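You operate a simulated robot arm through the tools that you are given. There is no shell and no other tool.

The job below is to be done with a simulated robot arm. You get a single attempt, and the scene is never put back.

## Task
Put things in order on the top of the small goods bench. At the end: the grey wiping pad from the top of the small goods bench is on the silver case; the black v-block is on the brown carton (marked "WIPES"); the red dauber is on the brown plaque with the silver plate; the blue dauber stands on top of the pink metal block; whatever was shut is shut again. Leave all else as you found it, and nothing knocked over.

The check looks at the end state, three seconds after you hand in, the way a careful person would. Anything else that was tipped, shoved, dropped, spilled or broken makes it a failure.

## Robot
A 6-joint arm with a two-finger parallel gripper, fixed in place. Base frame: the origin is at the foot of the arm, x ahead of it, y to its left, z up; the work surface is at about z = 0. Readings come in mm, degrees, newtons and seconds.
With the tool pointing down near the work surface it reaches from about 180 to 460 mm from the base axis. Its first joint turns from -70.0 to 70.0 degrees. Payload 1.9 kg.
The tool frame sits at the grasp point between the pads (the TCP): z along the fingers, y along the line on which they close. The tips reach 23 mm beyond it. Largest opening 94 mm; finger width 38, thickness 10; the body of the gripper, 54 by 96 mm, starts 39 mm behind the TCP.
Orientation is that of the tool frame in the base frame, as [roll, pitch, yaw] about the fixed x, y, z axes, in that order (R = Rz(yaw) Ry(pitch) Rx(roll)). With the fingers straight down and closing along the base's y, the tool's x points along the base's -x, its y along +y and its z along -z.

## Interface
- The arm moves only by the tool servo_tool. Its argument "motion" is a list of rows, each a list of 7 numbers: the turn, a rotation vector about the tool's x, y, z in degrees, then the shift along the tool's x, y, z in mm, then the opening, from 0 (shut) to 1 (fully open). In form: [[rx, ry, rz, dx, dy, dz, gripper], ...]. A call has 1 to 20 rows; each row is the pose to reach, as a shift and turn from the pose commanded when the call began, along the tool's axes at that moment. Rows are played at 5 a second. More than 50 mm and 8.6 degrees between two rows, or a gripper value outside its range, and nothing of the call is played. Where a pose cannot be reached the arm comes as near as it can. A force on the tool above 40 N (or 10 N above the force at the start of the call, whichever is more), or a blocked arm, ends the call early, and 0.2 s more pass. The fingers move at their own pace (about 108 mm/s each) and stop on an object; they squeeze with about 26 N. The grip force told is the motor's: it shows also when the fingers shut on nothing. Time passes only in rows, and 0.2 s behind the last, so rows that repeat a pose let the fingers close. It gives the time, the measured TCP pose, the force on the tool (base axes), the opening and the grip force at its end, in the units of the frame above (readings bear some noise), with the torque about the TCP (base axes, N m) and any sound that the robot's microphone picked up, and new pictures: "show" is both (left out), scene, wrist or none.
- Cameras (640 x 400 px; columns grow to the right, rows downward): "scene" is fixed at [33.3, 319.4, 438]; the picture's right is [-0.91, -0.41, 0.00], its down [-0.18, 0.41, -0.89] and it looks along [0.37, -0.82, -0.45] (base axes); focal length 214 px, centre (320, 200). "wrist" rides on the gripper at [86, 16, -74] in the tool frame; the picture's right is [-0.18, 0.98, 0.00], its down [-0.58, -0.11, -0.81] and it looks along [-0.79, -0.15, 0.59] (tool axes); focal length 243 px, centre (320, 200). There is no depth. A picture from a camera that has moved, and an enlarged one, comes with that camera's place and axes in the base frame and with its lens. The place of the scene camera against the robot may be out by one fixed shift of up to 25 mm in any direction.
- close_up(camera, box): a new picture of the part [left, top, right, bottom] of that camera's present view, enlarged. No time passes.
- job_done(): hands the job in; it is judged then, once.

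Nothing tells you positions but the pictures and the camera data. Unless the task says otherwise, let go and move clear before handing in.

The tools are called after "Request:" as a command line: name --pt "numbers of a row" for each row, then --argument value for the rest, lists and objects as JSON in quotes. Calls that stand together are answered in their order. servo_tool: Moves the arm, as the interface text tells. Its arguments: {"type":"object","properties":{"motion":{"type":"array","items":{"type":"array","items":{"type":"number"}}},"show":{"type":"string","enum":["both","scene","wrist","none"]}},"required":["motion"]} The other tools are called the same way: close_up (camera, box) takes an enlarged picture of a part of a camera's view; job_done () hands the job in.

At the start:

```text
clock: 0.0
tool_pos: [270.2, -90.0, 338.3]
tool_rot: [-180.0, 0.0, 180.0]
ft_force: [-0.1, 0.2, 0.1]
wrist_torque: [0.02, 0.04, -0.01]
opening: 94.2
grasp_force: 0.0
```

scene: 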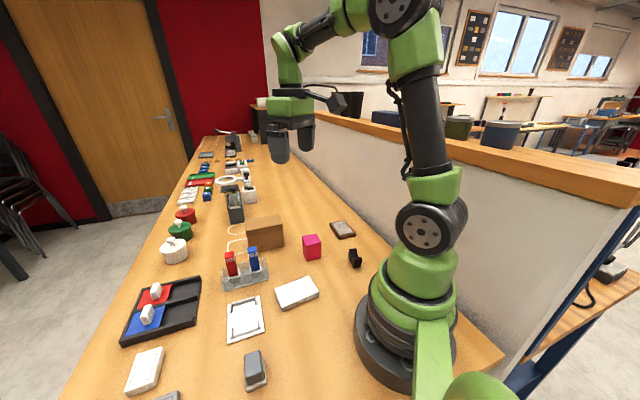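
wrist: 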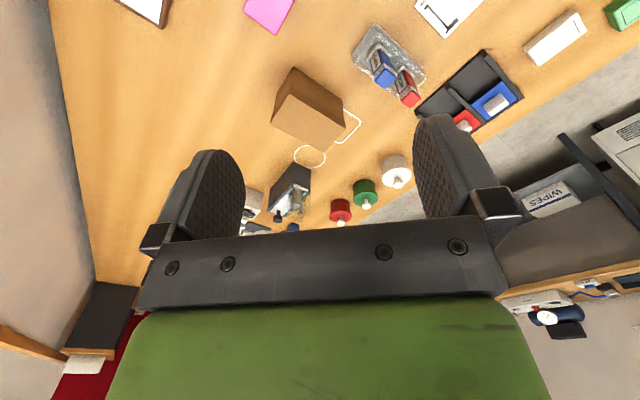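

I see a long bench with many small goods, the arm at the right, and need to identify each of the items. I'll enlarge the pictures first.

Request:
close_up --camera "scene" --box '[100, 200, 380, 400]'

Request:
close_up --camera "scene" --box '[140, 110, 320, 260]'

Request:
close_up --camera "wrist" --box '[220, 0, 640, 240]'

Request:
close_up --camera "scene" --box '[210, 200, 380, 320]'

```text
2.00 times, centred on (240, 300) of scene
camera zoom: at [33.3, 319.4, 438.0], right [-0.91, -0.41, 0.0], down [-0.18, 0.41, -0.89], along [0.37, -0.82, -0.45], focal length 429 px, centre (480, 0)
```

zoom: 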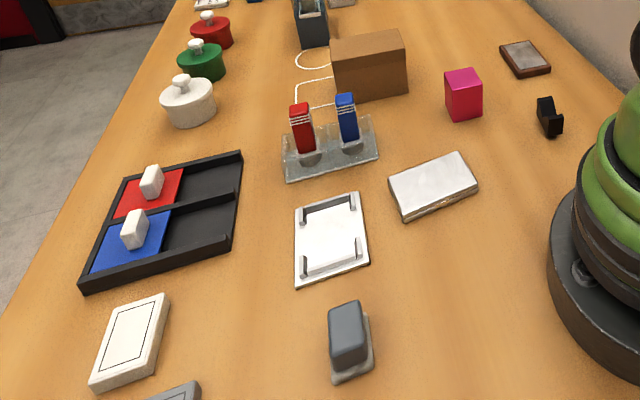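

```text
2.67 times, centred on (230, 185) of scene
camera zoom: at [33.3, 319.4, 438.0], right [-0.91, -0.41, 0.0], down [-0.18, 0.41, -0.89], along [0.37, -0.82, -0.45], focal length 572 px, centre (560, 240)
```

zoom: 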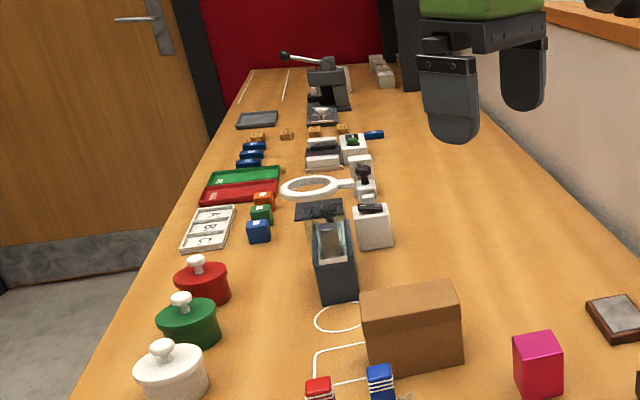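

```text
1.52 times, centred on (430, 120) of wrist
camera zoom: at [183.6, -74.2, 410.7], right [0.18, 0.98, 0.0], down [0.58, -0.11, 0.81], along [0.79, -0.15, -0.59], focal length 370 px, centre (152, 322)
```

zoom: 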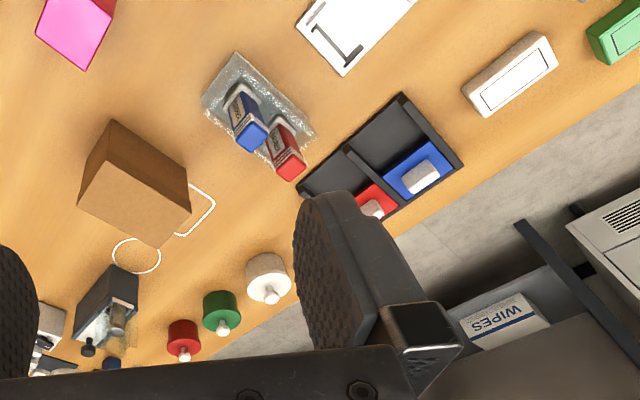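

```text
3.33 times, centred on (295, 260) of scene
camera zoom: at [33.3, 319.4, 438.0], right [-0.91, -0.41, 0.0], down [-0.18, 0.41, -0.89], along [0.37, -0.82, -0.45], focal length 715 px, centre (403, 0)
```

zoom: 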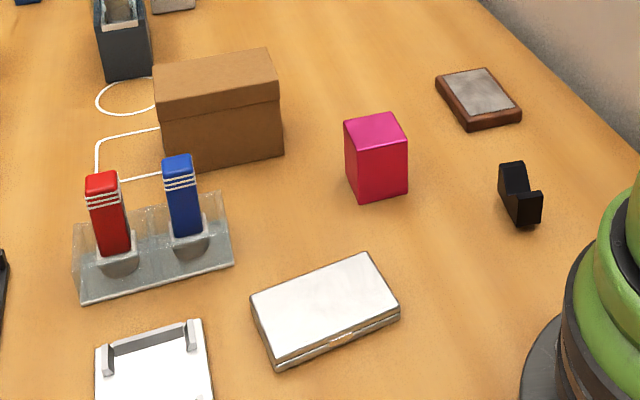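

The acrylic stand with the red and blue pieces, the grey pieces near the camera, and the coloured tray need a closer look. I enlarge those further.

Request:
close_up --camera "scene" --box '[210, 235, 280, 295]'

Request:
close_up --camera "scene" --box '[220, 335, 290, 400]'

Request:
close_up --camera "scene" --box '[110, 265, 210, 400]'

Request:
close_up --camera "scene" --box '[320, 210, 380, 280]'

Request:
close_up --camera "wrist" --box '[340, 10, 440, 110]'

Request:
close_up --camera "wrist" --box '[240, 0, 360, 160]'

```text
6.67 times, centred on (245, 265) of scene
camera zoom: at [33.3, 319.4, 438.0], right [-0.91, -0.41, 0.0], down [-0.18, 0.41, -0.89], along [0.37, -0.82, -0.45], focal length 1430 px, centre (820, -233)
```

zoom: 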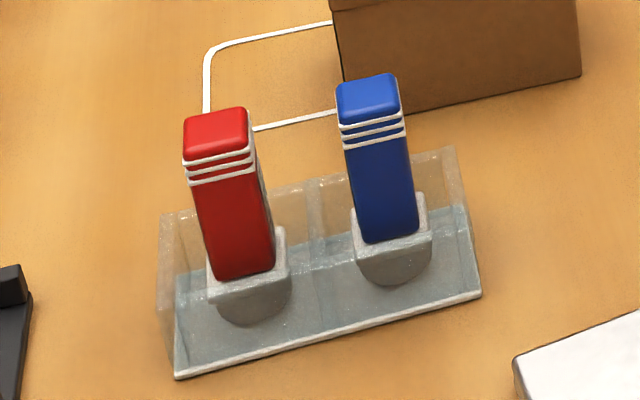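

```text
6.15 times, centred on (255, 368) of scene
camera zoom: at [33.3, 319.4, 438.0], right [-0.91, -0.41, 0.0], down [-0.18, 0.41, -0.89], along [0.37, -0.82, -0.45], focal length 1320 px, centre (720, -831)
```

zoom: 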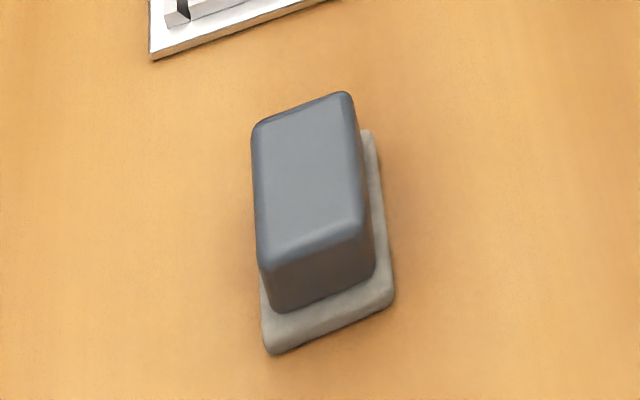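

```text
2.96 times, centred on (160, 332) of scene
camera zoom: at [33.3, 319.4, 438.0], right [-0.91, -0.41, 0.0], down [-0.18, 0.41, -0.89], along [0.37, -0.82, -0.45], focal length 636 px, centre (794, -193)
```

zoom: 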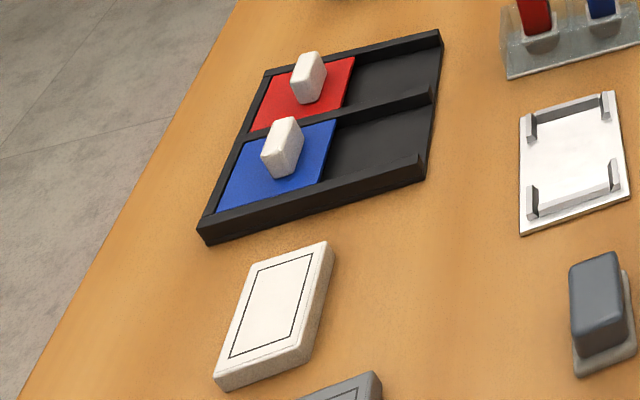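

```text
5.71 times, centred on (350, 245) of scene
camera zoom: at [33.3, 319.4, 438.0], right [-0.91, -0.41, 0.0], down [-0.18, 0.41, -0.89], along [0.37, -0.82, -0.45], focal length 1226 px, centre (149, -57)
```

zoom: 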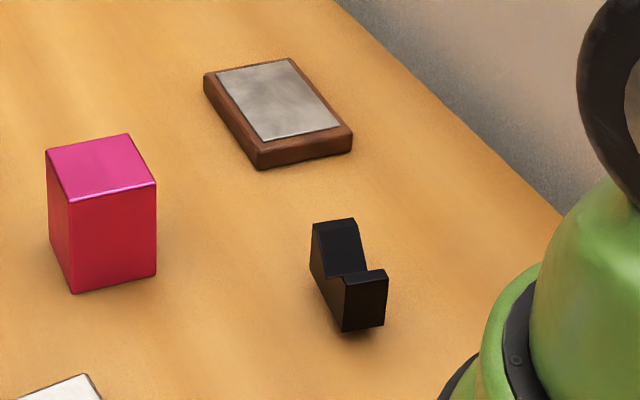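

```text
4.00 times, centred on (390, 60) of wrist
camera zoom: at [183.6, -74.2, 410.7], right [0.18, 0.98, 0.0], down [0.58, -0.11, 0.81], along [0.79, -0.15, -0.59], focal length 970 px, centre (40, 760)
```

zoom: 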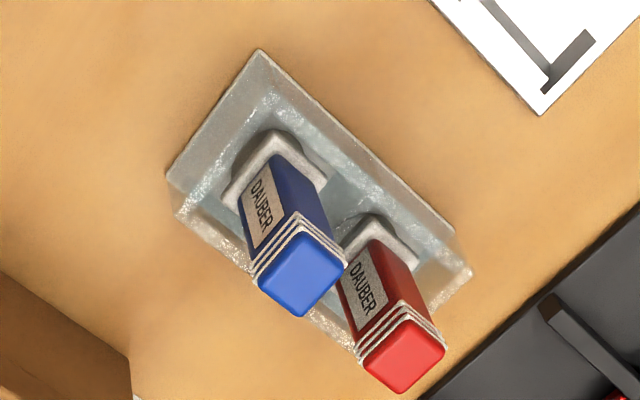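

```text
2.50 times, centred on (300, 80) of wrist
camera zoom: at [183.6, -74.2, 410.7], right [0.18, 0.98, 0.0], down [0.58, -0.11, 0.81], along [0.79, -0.15, -0.59], focal length 606 px, centre (370, 500)
```

zoom: 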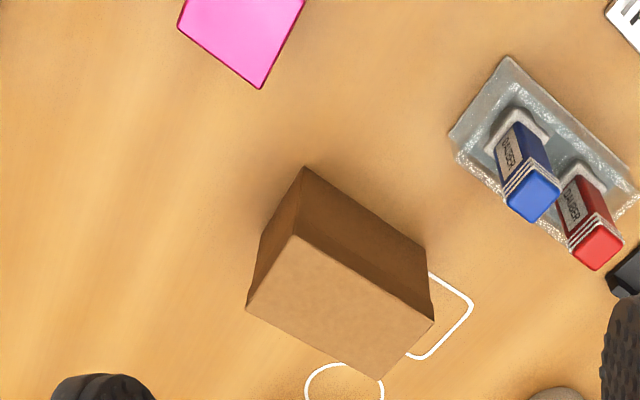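

The red and blue daubers stand in a clear holder, the silver case, pink block, plaque and black v-block lie between it and the arm's foot, and the brown carton is at about (430,-120). I'll tilt the tool up high so that the wrist camera looks nearly straight down for measuring.

Request:
servo_tool --pt "0 7 0 8 14 -3 1" --pt "0 14 0 16 28 -6 1" --pt "0 21 0 24 42 -9 1" --pt "0 28 0 32 56 -12 1" --pt "0 35 0 40 70 -15 1" --pt "0 35 0 40 70 -15 1"

```text
clock: 1.4
tool_pos: [230.6, -20.5, 353.8]
tool_rot: [-179.9, -35.0, -180.0]
ft_force: [12.2, -0.2, -33.5]
wrist_torque: [-0.23, 0.69, -0.05]
opening: 94.2
grasp_force: 0.0
camera wrist: at [202.1, -4.6, 462.5], right [0.15, 0.98, -0.11], down [0.94, -0.11, 0.33], along [0.31, -0.15, -0.94], focal length 243 px, centre (320, 200)
```

scene: 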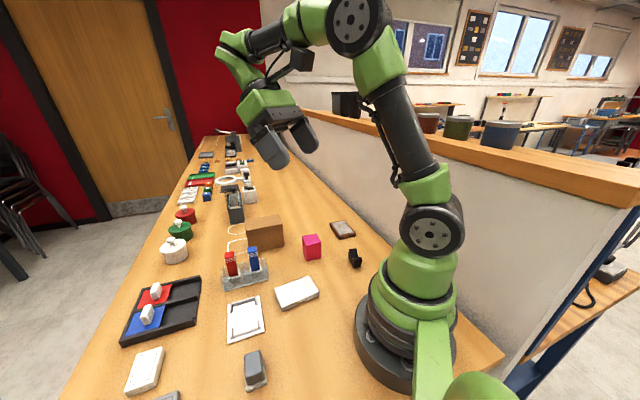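
wrist: 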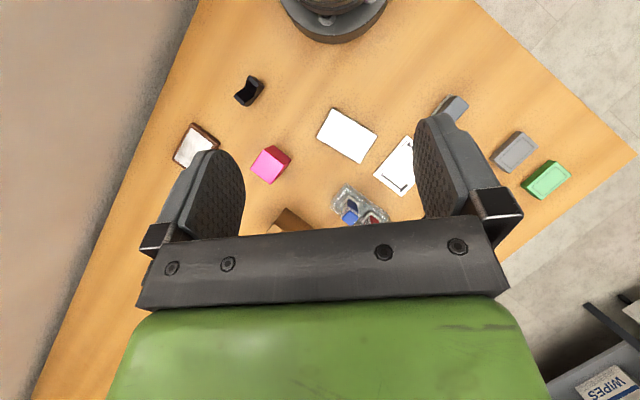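

This gives a good near-overhead view of the near half of the bench. I enlarge parts of it to measure places.

Request:
close_up --camera "wrist" --box '[160, 60, 320, 240]'

Request:
close_up --camera "wrist" --box '[260, 90, 440, 250]'

Request:
close_up --camera "wrist" --box '[420, 70, 640, 230]'

Request:
close_up --camera "wrist" --box '[220, 60, 300, 120]'

Request:
close_up --camera "wrist" --box '[500, 280, 640, 400]'

```text
2.22 times, centred on (240, 150) of wrist
camera zoom: at [202.1, -4.6, 462.5], right [0.15, 0.98, -0.11], down [0.94, -0.11, 0.33], along [0.31, -0.15, -0.94], focal length 539 px, centre (498, 311)
```

zoom: 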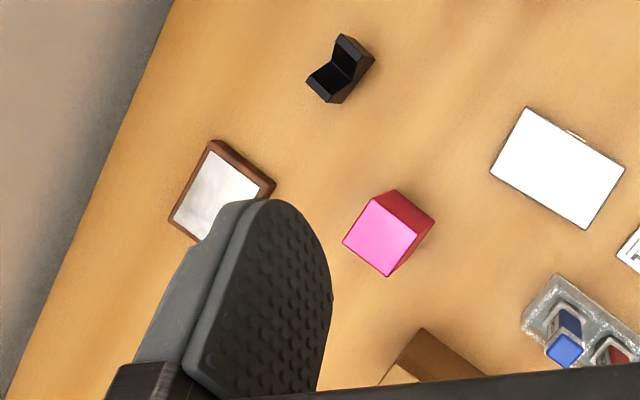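

```text
2.50 times, centred on (350, 170) of wrist
camera zoom: at [202.1, -4.6, 462.5], right [0.15, 0.98, -0.11], down [0.94, -0.11, 0.33], along [0.31, -0.15, -0.94], focal length 606 px, centre (245, 275)
```

zoom: 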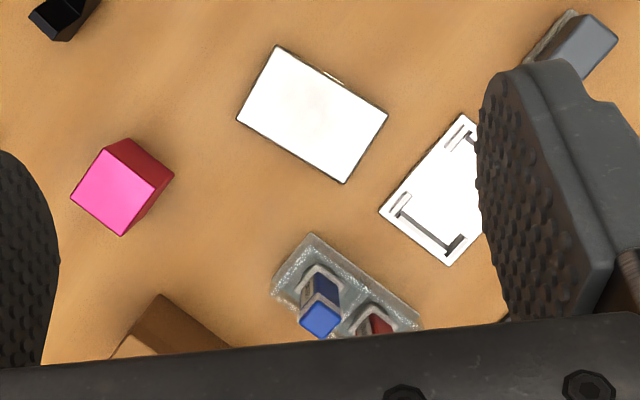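

```text
2.50 times, centred on (530, 150) of wrist
camera zoom: at [202.1, -4.6, 462.5], right [0.15, 0.98, -0.11], down [0.94, -0.11, 0.33], along [0.31, -0.15, -0.94], focal length 606 px, centre (-205, 325)
```

zoom: 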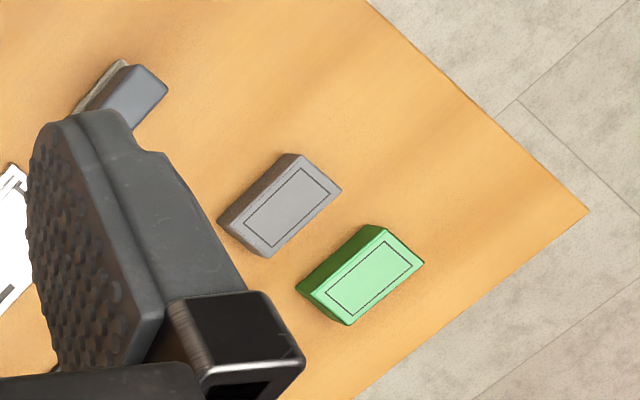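

```text
6.67 times, centred on (260, 90) of wrist
camera zoom: at [202.1, -4.6, 462.5], right [0.15, 0.98, -0.11], down [0.94, -0.11, 0.33], along [0.31, -0.15, -0.94], focal length 1618 px, centre (720, 933)
```

zoom: 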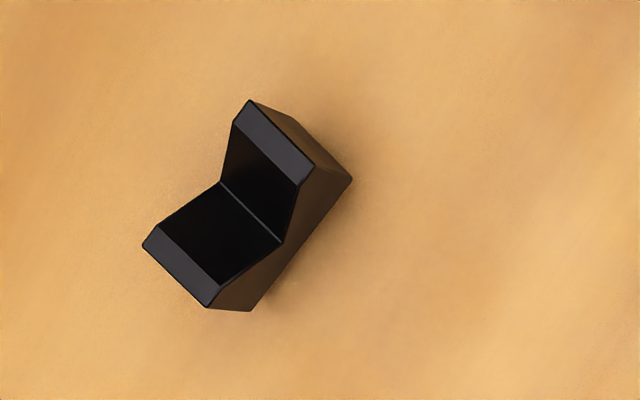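

```text
3.33 times, centred on (570, 340) of wrist
camera zoom: at [202.1, -4.6, 462.5], right [0.15, 0.98, -0.11], down [0.94, -0.11, 0.33], along [0.31, -0.15, -0.94], focal length 809 px, centre (-513, -267)
```

zoom: 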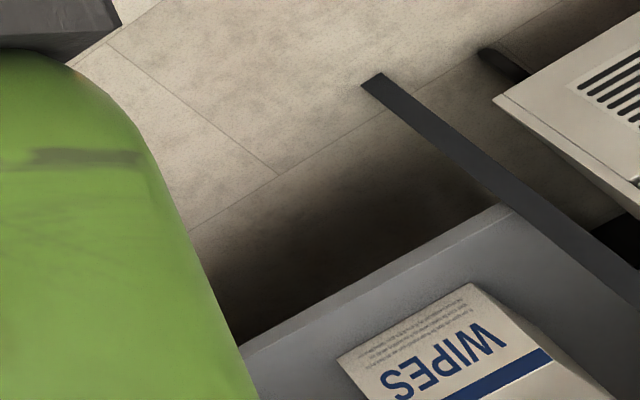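

I see a handled grey block with a felt base and also a row of flat white, grey and green blocks with an outline on top; I must tell which is the wiping pad. I enlarge both.

Request:
close_up --camera "wrist" --box '[485, 120, 545, 180]'

Request:
close_up --camera "wrist" --box '[430, 85, 480, 130]'

Request:
close_up --camera "scene" --box '[115, 335, 195, 400]'

Request:
close_up --camera "scene" --box '[230, 205, 300, 260]'

```text
6.67 times, centred on (515, 150) of wrist
camera zoom: at [202.1, -4.6, 462.5], right [0.15, 0.98, -0.11], down [0.94, -0.11, 0.33], along [0.31, -0.15, -0.94], focal length 1618 px, centre (-980, 533)
```

zoom: 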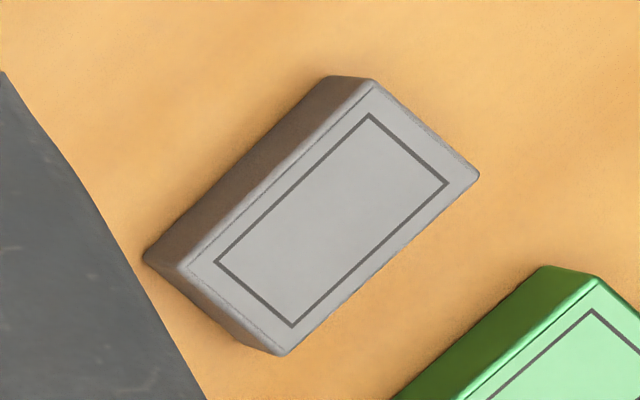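

```text
8.89 times, centred on (455, 108) of wrist
camera zoom: at [202.1, -4.6, 462.5], right [0.15, 0.98, -0.11], down [0.94, -0.11, 0.33], along [0.31, -0.15, -0.94], focal length 2157 px, centre (-880, 1022)
```

zoom: 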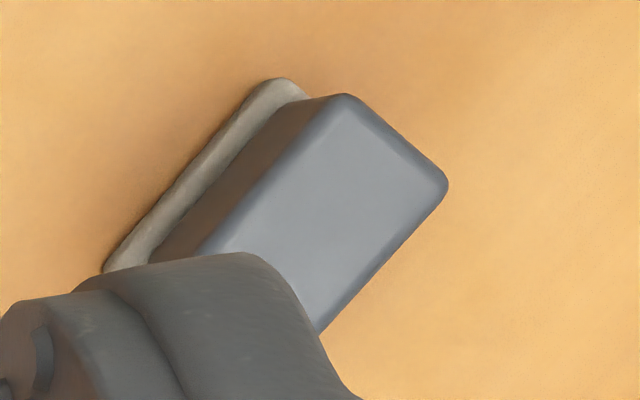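

```text
6.15 times, centred on (155, 368) of scene
camera zoom: at [33.3, 319.4, 438.0], right [-0.91, -0.41, 0.0], down [-0.18, 0.41, -0.89], along [0.37, -0.82, -0.45], focal length 1320 px, centre (1335, -831)
```

zoom: 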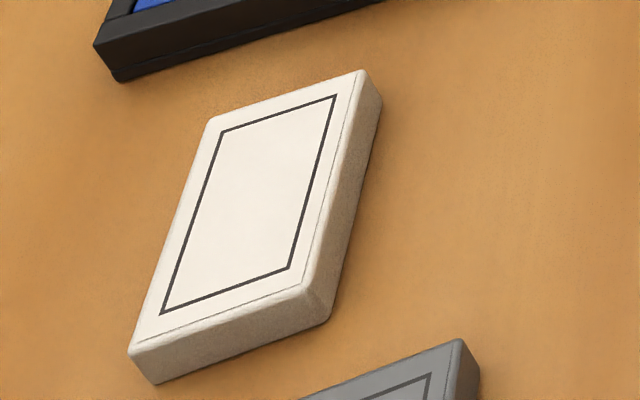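

```text
7.27 times, centred on (265, 232) of scene
camera zoom: at [33.3, 319.4, 438.0], right [-0.91, -0.41, 0.0], down [-0.18, 0.41, -0.89], along [0.37, -0.82, -0.45], focal length 1560 px, centre (720, -36)
```

zoom: 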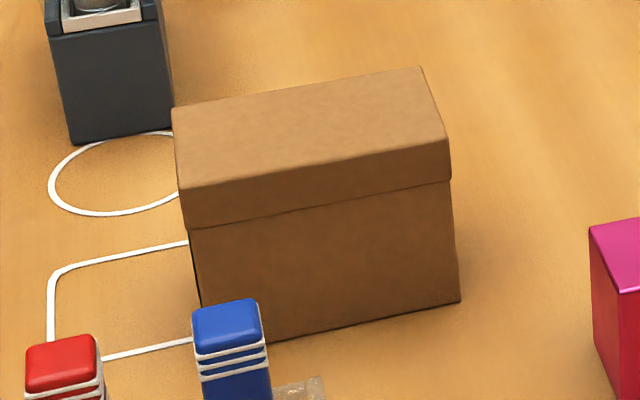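

The handled block on a felt base looks like the wiper, but the task words hint at a look-alike elsewhere. I look at the other benches for a twin to settle it.

Request:
close_up --camera "scene" --box '[540, 220, 640, 330]'

Request:
close_up --camera "scene" --box '[470, 80, 640, 170]'

Request:
close_up --camera "scene" --box '[180, 125, 270, 200]'

Request:
close_up --camera "wrist" --box '[560, 280, 640, 400]'

Request:
close_up --camera "scene" --box '[320, 80, 480, 140]'

Request:
close_up --camera "scene" --box '[0, 130, 100, 300]'

```text
3.64 times, centred on (590, 275) of scene
camera zoom: at [33.3, 319.4, 438.0], right [-0.91, -0.41, 0.0], down [-0.18, 0.41, -0.89], along [0.37, -0.82, -0.45], focal length 780 px, centre (-662, -73)
```

zoom: 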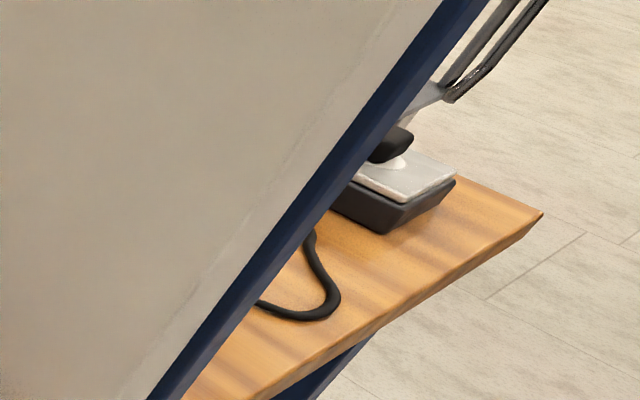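

```text
3.76 times, centred on (555, 125) of scene
camera zoom: at [33.3, 319.4, 438.0], right [-0.91, -0.41, 0.0], down [-0.18, 0.41, -0.89], along [0.37, -0.82, -0.45], focal length 807 px, centre (-565, 482)
```

zoom: 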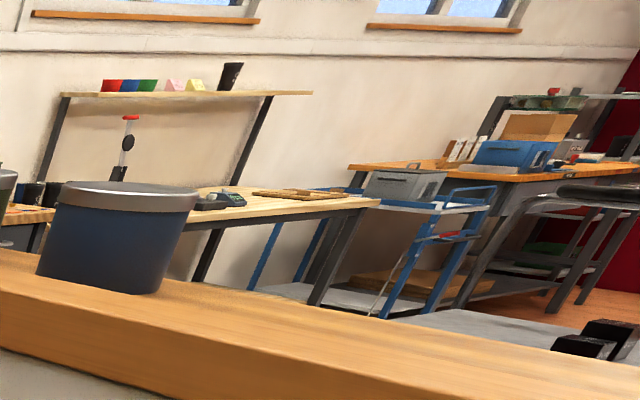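

```text
5.33 times, centred on (225, 162) of scene
camera zoom: at [33.3, 319.4, 438.0], right [-0.91, -0.41, 0.0], down [-0.18, 0.41, -0.89], along [0.37, -0.82, -0.45], focal length 1144 px, centre (827, 400)
```

zoom: 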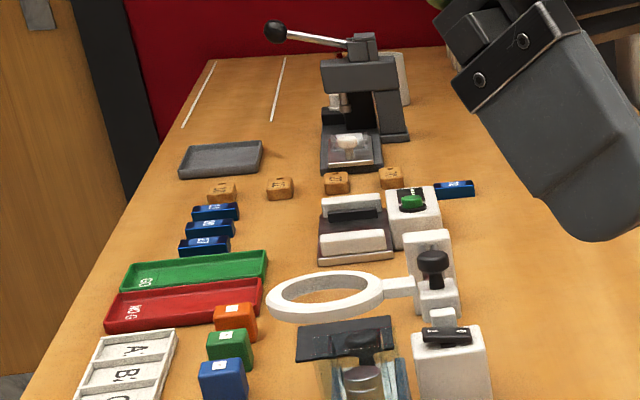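

```text
3.33 times, centred on (600, 340) of wrist
camera zoom: at [202.1, -4.6, 462.5], right [0.15, 0.98, -0.11], down [0.94, -0.11, 0.33], along [0.31, -0.15, -0.94], focal length 809 px, centre (-613, -267)
```

zoom: 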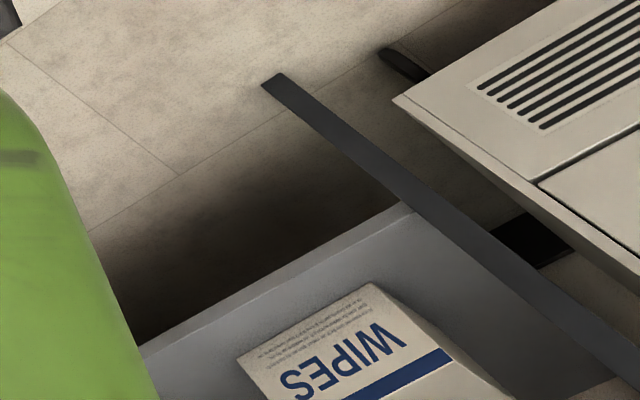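

```text
4.00 times, centred on (400, 110) of scene
camera zoom: at [33.3, 319.4, 438.0], right [-0.91, -0.41, 0.0], down [-0.18, 0.41, -0.89], along [0.37, -0.82, -0.45], focal length 858 px, centre (0, 560)
```

zoom: 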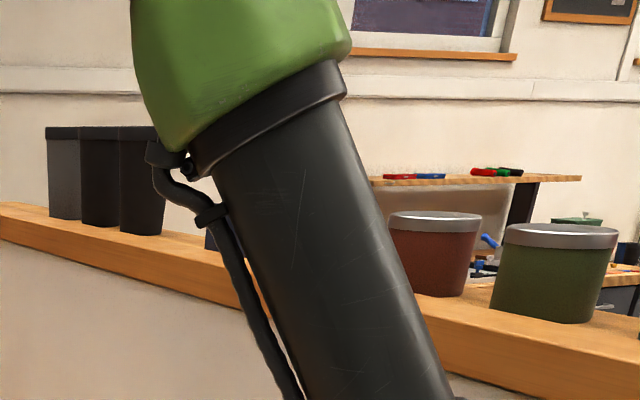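

```text
2.35 times, centred on (50, 215) of scene
camera zoom: at [33.3, 319.4, 438.0], right [-0.91, -0.41, 0.0], down [-0.18, 0.41, -0.89], along [0.37, -0.82, -0.45], focal length 505 px, centre (955, 165)
```

zoom: 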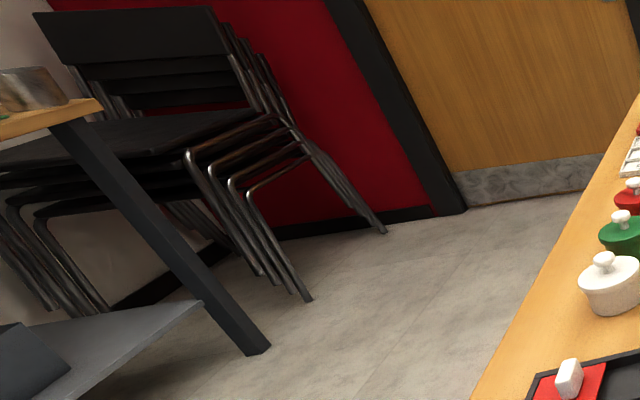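

The scene alone doesn't settle it, so I'll carry the wrist camera over toward the grey pieces (about (210,165) and (300,265)) at a safe height to look closely.

Request:
servo_tool --pt "0 0 0 -3 10 4 1" --pt "0 0 0 -9 27 10 1" --pt "0 0 0 -18 52 19 1" --pt "0 0 0 -28 82 30 1" --pt "0 0 0 -38 112 41 1" --pt "0 0 0 -48 142 53 1" --pt "0 0 0 -59 172 64 1" --pt "0 0 0 -69 202 75 1" --pt "0 0 0 -79 232 86 1" --pt "0 0 0 -89 260 97 1" --pt "0 0 0 -96 282 104 1" --pt "0 0 0 -101 295 109 1" --pt "0 0 0 -102.5 300 111 1" --pt "0 0 0 -102.5 300 111 1"

```text
clock: 4.4
tool_pos: [249.5, 280.4, 202.3]
tool_rot: [180.0, -35.0, 180.0]
ft_force: [-0.2, 0.1, -0.1]
wrist_torque: [-0.04, 0.0, 0.01]
opening: 94.2
grasp_force: 0.0
camera wrist: at [221.6, 295.3, 311.4], right [0.15, 0.98, -0.11], down [0.94, -0.11, 0.33], along [0.31, -0.15, -0.94], focal length 243 px, centre (320, 200)
```

scene: 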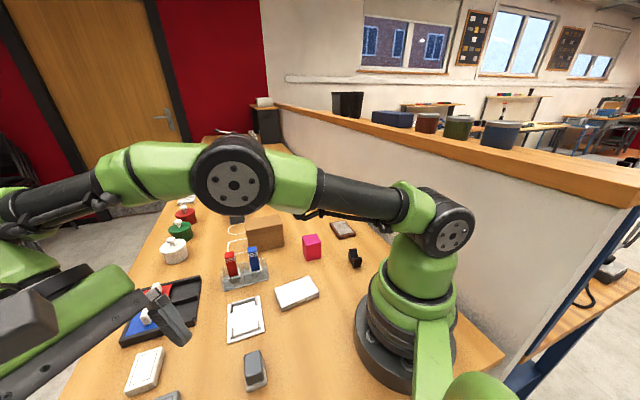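
wrist: 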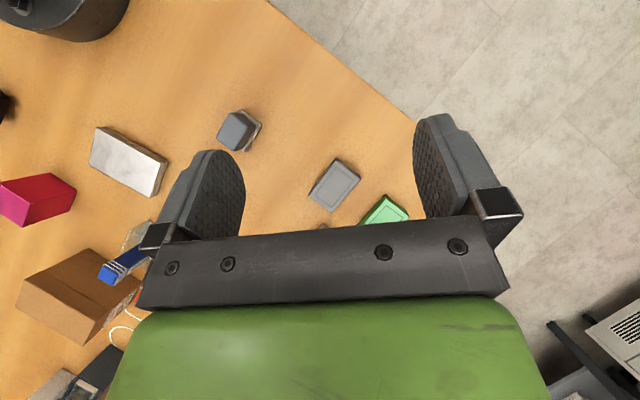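

Request:
close_up --camera "wrist" --box '[300, 150, 370, 220]'

Request:
close_up --camera "wrist" --box '[210, 100, 270, 155]'

Request:
close_up --camera "wrist" --box '[350, 185, 420, 235]'

Request:
close_up --camera "wrist" --box '[0, 110, 200, 350]'

```text
5.71 times, centred on (335, 185) of wrist
camera zoom: at [221.6, 295.3, 311.4], right [0.15, 0.98, -0.11], down [0.94, -0.11, 0.33], along [0.31, -0.15, -0.94], focal length 1386 px, centre (234, 286)
```

zoom: 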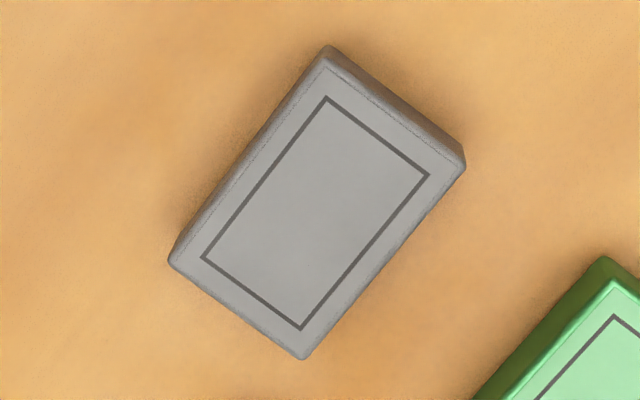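

```text
7.27 times, centred on (240, 128) of wrist
camera zoom: at [221.6, 295.3, 311.4], right [0.15, 0.98, -0.11], down [0.94, -0.11, 0.33], along [0.31, -0.15, -0.94], focal length 1764 px, centre (902, 727)
```

zoom: 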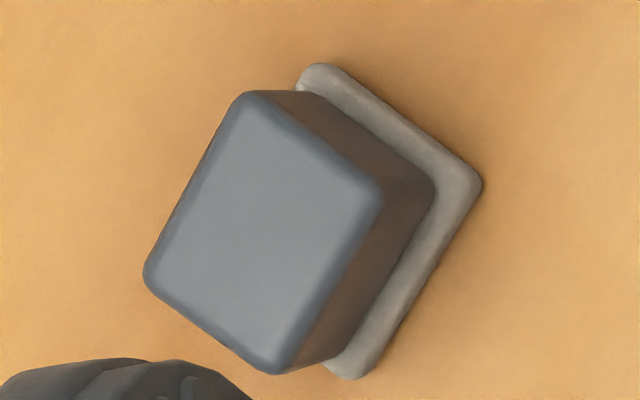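

```text
8.00 times, centred on (385, 210) of wrist
camera zoom: at [221.6, 295.3, 311.4], right [0.15, 0.98, -0.11], down [0.94, -0.11, 0.33], along [0.31, -0.15, -0.94], focal length 1941 px, centre (-200, 120)
```

zoom: 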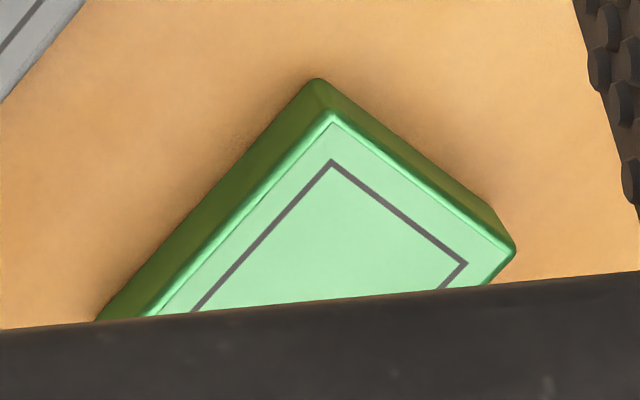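

```text
1.67 times, centred on (100, 230) of wrist
camera zoom: at [221.6, 295.3, 311.4], right [0.15, 0.98, -0.11], down [0.94, -0.11, 0.33], along [0.31, -0.15, -0.94], focal length 404 px, centre (687, 150)
```

zoom: 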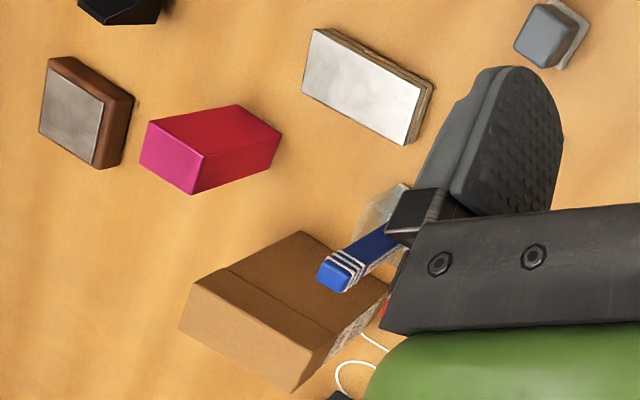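

The flat blocks look like labelled closed tins while the handled block has a felt wiping sole. To be surer, I'll look for a twin on the far benches.

Request:
close_up --camera "scene" --box '[580, 85, 640, 125]'

Request:
close_up --camera "scene" --box '[480, 80, 560, 145]'

Request:
close_up --camera "scene" --box '[400, 90, 480, 140]'

Request:
close_up --camera "scene" --box '[240, 85, 300, 160]'

Request:
close_up --camera "scene" --box '[560, 120, 640, 170]'

Request:
close_up --camera "wrist" --box '[520, 280, 640, 400]'

```text
10.00 times, centred on (610, 105) of scene
camera zoom: at [33.3, 319.4, 438.0], right [-0.91, -0.41, 0.0], down [-0.18, 0.41, -0.89], along [0.37, -0.82, -0.45], focal length 2145 px, centre (-2580, 1150)
```

zoom: 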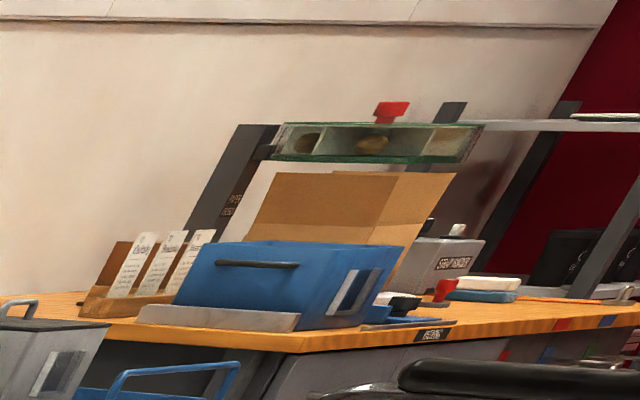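

```text
6.15 times, centred on (520, 112) of scene
camera zoom: at [33.3, 319.4, 438.0], right [-0.91, -0.41, 0.0], down [-0.18, 0.41, -0.89], along [0.37, -0.82, -0.45], focal length 1320 px, centre (-911, 738)
```

zoom: 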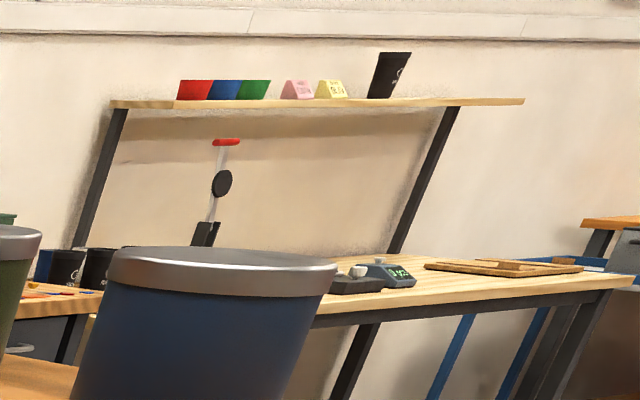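

```text
8.00 times, centred on (440, 115) of scene
camera zoom: at [33.3, 319.4, 438.0], right [-0.91, -0.41, 0.0], down [-0.18, 0.41, -0.89], along [0.37, -0.82, -0.45], focal length 1716 px, centre (-640, 880)
```

zoom: 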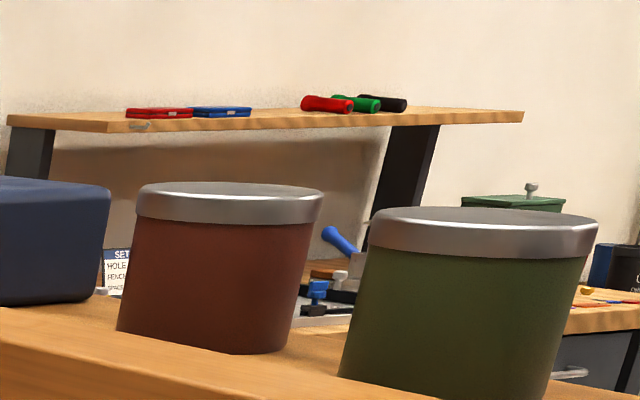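

```text
5.33 times, centred on (270, 122) of scene
camera zoom: at [33.3, 319.4, 438.0], right [-0.91, -0.41, 0.0], down [-0.18, 0.41, -0.89], along [0.37, -0.82, -0.45], focal length 1144 px, centre (587, 613)
```

zoom: 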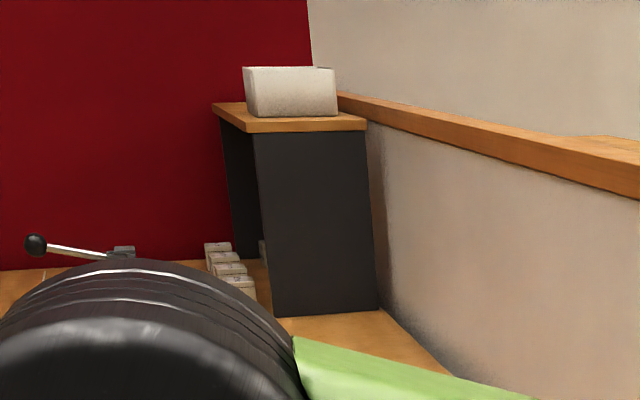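

```text
8.00 times, centred on (600, 145) of scene
camera zoom: at [33.3, 319.4, 438.0], right [-0.91, -0.41, 0.0], down [-0.18, 0.41, -0.89], along [0.37, -0.82, -0.45], focal length 1716 px, centre (-1920, 640)
```

zoom: 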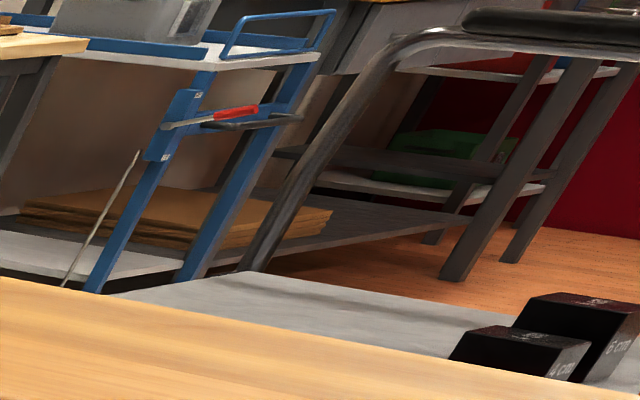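

```text
3.33 times, centred on (580, 340) of wrist
camera zoom: at [221.6, 295.3, 311.4], right [0.15, 0.98, -0.11], down [0.94, -0.11, 0.33], along [0.31, -0.15, -0.94], focal length 809 px, centre (-547, -267)
```

zoom: 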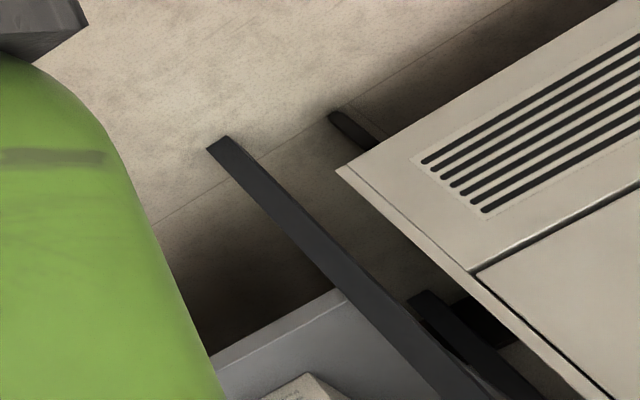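

No twin is visible. I enlarge the two grey candidates a lot more to judge their material.

Request:
close_up --camera "wrist" --box '[324, 155, 364, 185]'

Request:
close_up --camera "wrist" --box '[236, 108, 266, 132]'

Request:
close_up --camera "scene" --box '[125, 370, 165, 400]'

Request:
close_up --camera "scene" --box '[225, 290, 270, 345]'

Request:
close_up --camera "scene" --box '[155, 195, 205, 265]'

```text
13.33 times, centred on (344, 170) of wrist
camera zoom: at [221.6, 295.3, 311.4], right [0.15, 0.98, -0.11], down [0.94, -0.11, 0.33], along [0.31, -0.15, -0.94], focal length 3235 px, centre (0, 600)
```

zoom: 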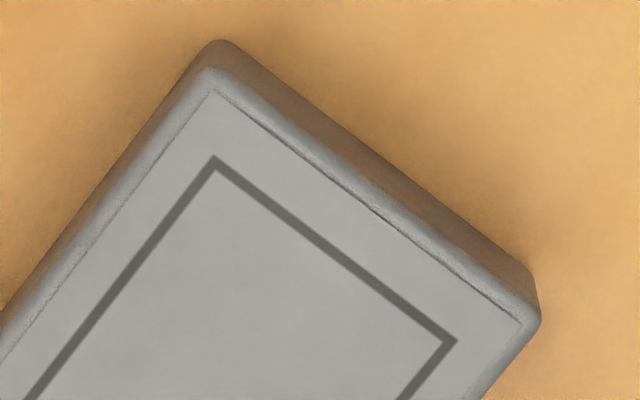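

```text
16.00 times, centred on (251, 120) of wrist
camera zoom: at [221.6, 295.3, 311.4], right [0.15, 0.98, -0.11], down [0.94, -0.11, 0.33], along [0.31, -0.15, -0.94], focal length 3882 px, centre (1424, 1480)
```

zoom: 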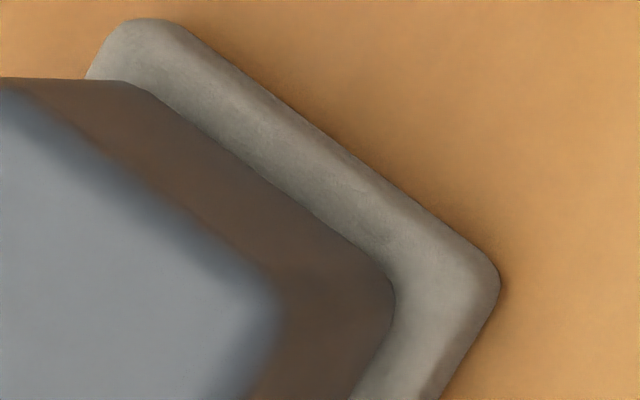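

```text
13.33 times, centred on (145, 385) of scene
camera zoom: at [33.3, 319.4, 438.0], right [-0.91, -0.41, 0.0], down [-0.18, 0.41, -0.89], along [0.37, -0.82, -0.45], focal length 2860 px, centre (2653, -2267)
```

zoom: 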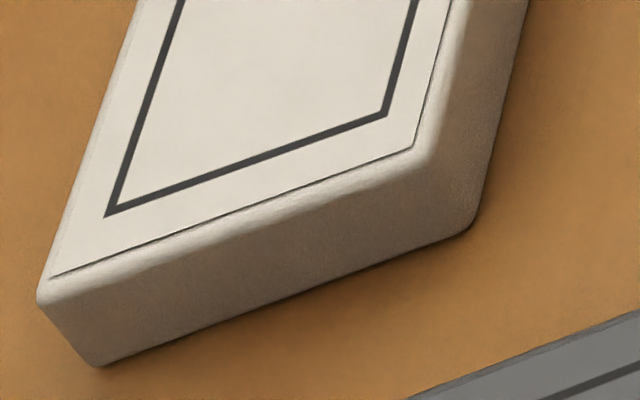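

```text
7.27 times, centred on (248, 318) of scene
camera zoom: at [33.3, 319.4, 438.0], right [-0.91, -0.41, 0.0], down [-0.18, 0.41, -0.89], along [0.37, -0.82, -0.45], focal length 1560 px, centre (847, -654)
```

zoom: 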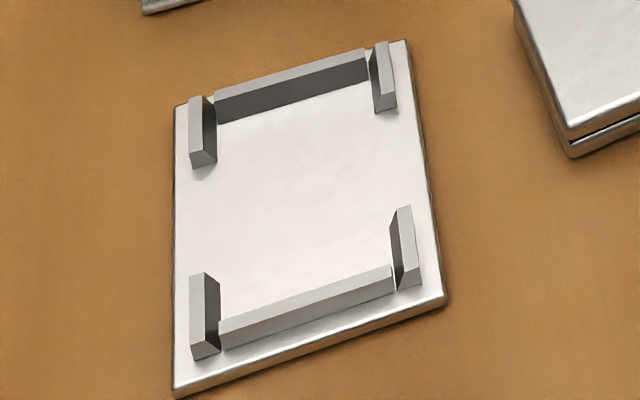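

```text
5.71 times, centred on (180, 230) of scene
camera zoom: at [33.3, 319.4, 438.0], right [-0.91, -0.41, 0.0], down [-0.18, 0.41, -0.89], along [0.37, -0.82, -0.45], focal length 1226 px, centre (1120, 29)
```

zoom: 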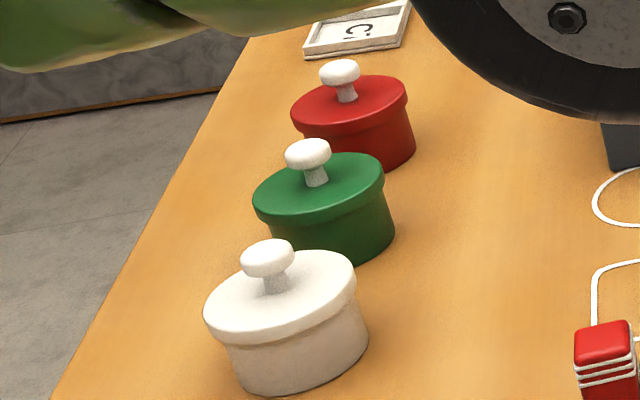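

I take the felt-soled grey block at about (220,162) as the wiping pad and the flat ones as labelled boxes to be left. I level the tool again and move above the pad.

Request:
servo_tool --pt "0 -3 0 1.5 -8 1 1" --pt "0 -8 0 4.5 -25 3 1" --pt "0 -13 0 8 -45 5.5 1" --pt "0 -18 0 11 -62 8 1" --pt "0 -23 0 14 -80 10 1" --pt "0 -28 0 17 -97 12 1" --pt "0 -32 0 19 -109 13.5 1" --pt "0 -35 0 20.1 -115.4 14.1 1" --pt "0 -35 0 20.1 -115.4 14.1 1"

```text
clock: 6.4
tool_pos: [224.8, 163.2, 203.9]
tool_rot: [180.0, 0.0, -180.0]
ft_force: [0.4, -0.4, 0.0]
wrist_torque: [0.01, 0.0, 0.03]
opening: 94.3
grasp_force: 0.1
camera wrist: at [139.1, 180.1, 276.7], right [0.18, 0.98, 0.0], down [0.58, -0.11, 0.81], along [0.79, -0.15, -0.59], focal length 243 px, centre (320, 200)
```

scene: 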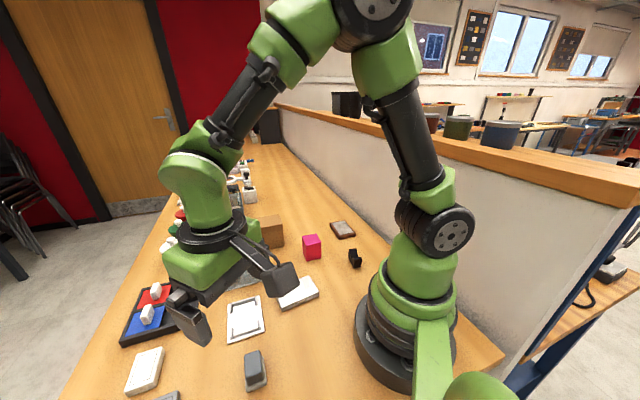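
wrist: 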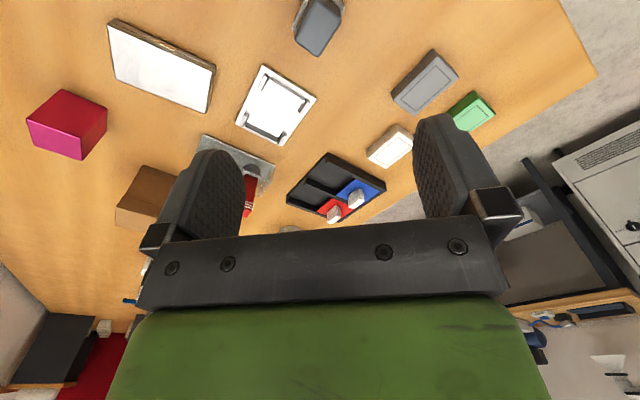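

The pad sits just below the gripper at the picture's top. I zoom to refine the pad's centre before descending.

Request:
close_up --camera "wrist" --box '[280, 0, 360, 60]'

Request:
close_up --camera "wrist" --box '[90, 0, 230, 130]'

Request:
close_up --camera "wrist" --box '[100, 120, 300, 260]'

```text
6.67 times, centred on (320, 30) of wrist
camera zoom: at [139.1, 180.1, 276.7], right [0.18, 0.98, 0.0], down [0.58, -0.11, 0.81], along [0.79, -0.15, -0.59], focal length 1618 px, centre (320, 1333)
```

zoom: 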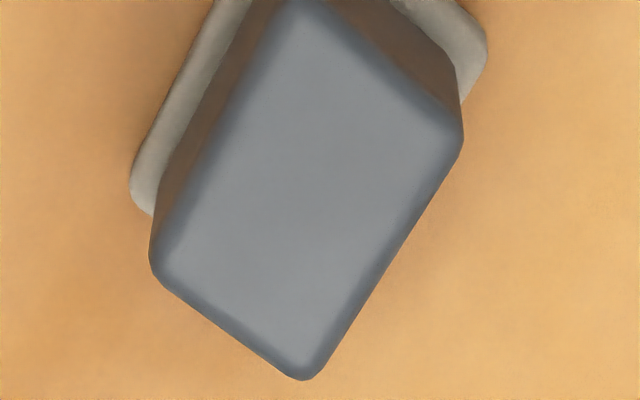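

```text
3.08 times, centred on (160, 65) of wrist
camera zoom: at [139.1, 180.1, 276.7], right [0.18, 0.98, 0.0], down [0.58, -0.11, 0.81], along [0.79, -0.15, -0.59], focal length 746 px, centre (812, 615)
```

zoom: 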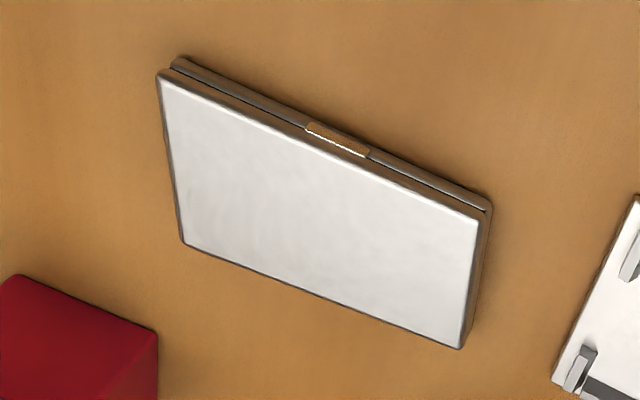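

```text
2.86 times, centred on (200, 190) of wrist
camera zoom: at [139.1, 180.1, 276.7], right [0.18, 0.98, 0.0], down [0.58, -0.11, 0.81], along [0.79, -0.15, -0.59], focal length 693 px, centre (663, 229)
```

zoom: 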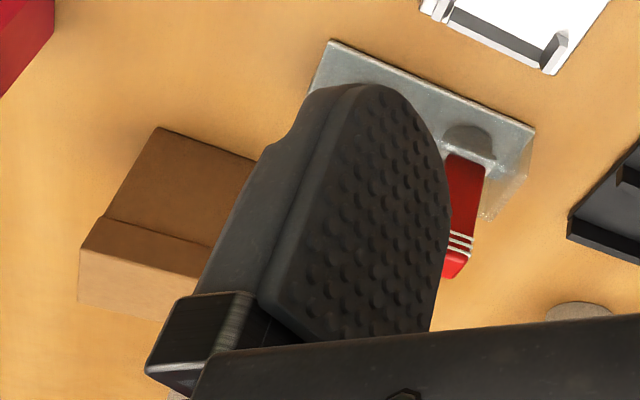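

The pad's handle is centred near (220.6,162.6) with its long side at about 134°. I turn the tool 44° and come down to a hover.

Request:
servo_tool --pt "0 0 -5 1 0 8 1" --pt "0 0 -13 2 -0.5 22 1" --pt "0 0 -21 3 -1 40 1" --pt "0 0 -29 4 -1.2 58 1" --pt "0 0 -36 4.5 -1.5 74 1" --pt "0 0 -42 4.7 -1.5 86 1" --pt "0 0 -44 4.7 -1.5 92 1" --pt "0 0 -44 4.7 -1.5 92 1"

```text
clock: 8.2
tool_pos: [220.9, 162.3, 111.0]
tool_rot: [180.0, 0.0, -135.9]
ft_force: [0.8, 0.6, -0.4]
wrist_torque: [0.01, -0.04, -0.04]
opening: 94.0
grasp_force: 0.0
camera wrist: at [148.0, 114.0, 184.2], right [-0.55, 0.83, 0.0], down [0.49, 0.33, 0.81], along [0.67, 0.44, -0.59], focal length 243 px, centre (320, 200)
```

scene: 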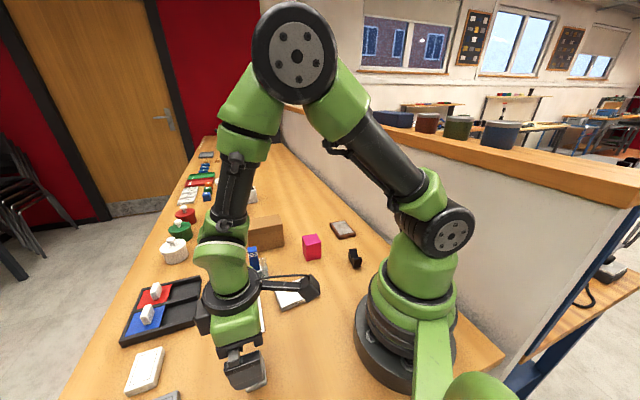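
wrist: 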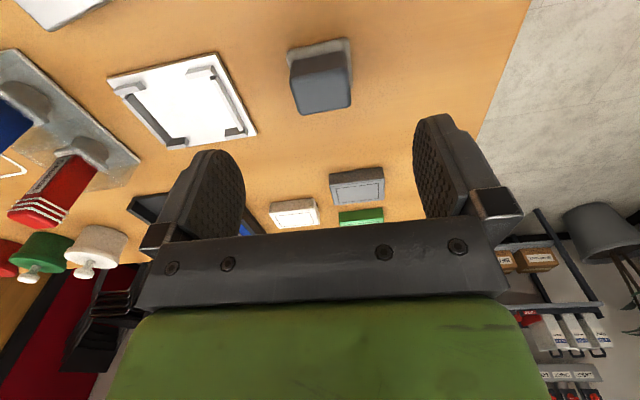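

The pad is square between the open fingers. While here I look at the dauber holder, which is visible from the front in this view.

Request:
close_up --camera "wrist" --box '[0, 40, 150, 240]'

Request:
close_up --camera "wrist" --box '[270, 20, 380, 130]'

Request:
close_up --camera "wrist" --box '[480, 200, 640, 400]'

```text
2.00 times, centred on (75, 140) of wrist
camera zoom: at [148.0, 114.0, 184.2], right [-0.55, 0.83, 0.0], down [0.49, 0.33, 0.81], along [0.67, 0.44, -0.59], focal length 485 px, centre (810, 320)
```

zoom: 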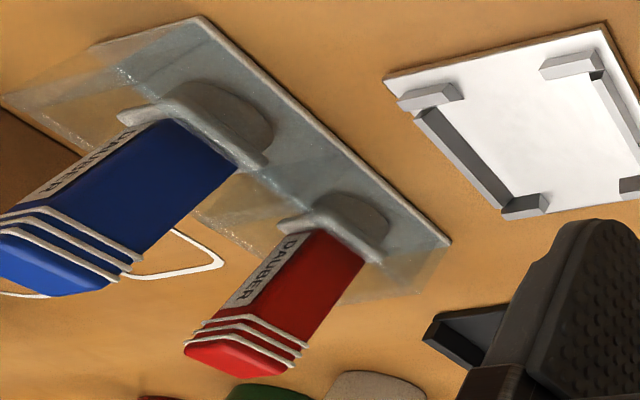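

```text
3.64 times, centred on (325, 75) of wrist
camera zoom: at [148.0, 114.0, 184.2], right [-0.55, 0.83, 0.0], down [0.49, 0.33, 0.81], along [0.67, 0.44, -0.59], focal length 882 px, centre (302, 654)
```

zoom: 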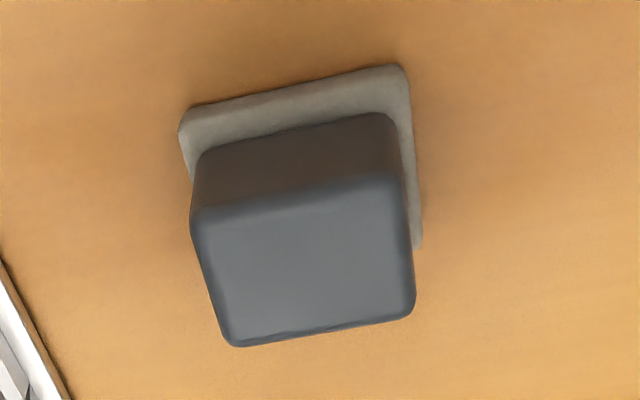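

```text
2.00 times, centred on (560, 300) of wrist
camera zoom: at [148.0, 114.0, 184.2], right [-0.55, 0.83, 0.0], down [0.49, 0.33, 0.81], along [0.67, 0.44, -0.59], focal length 485 px, centre (-160, 0)
```

zoom: 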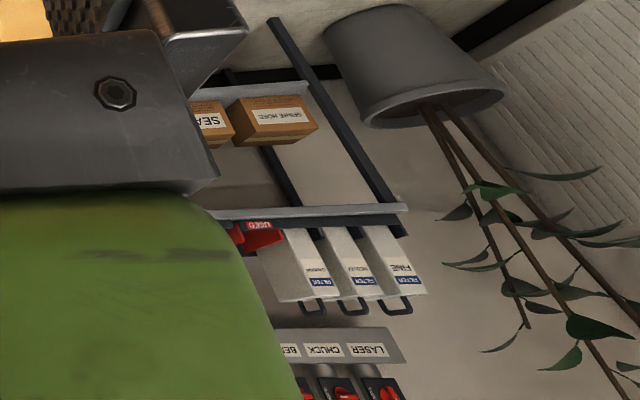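

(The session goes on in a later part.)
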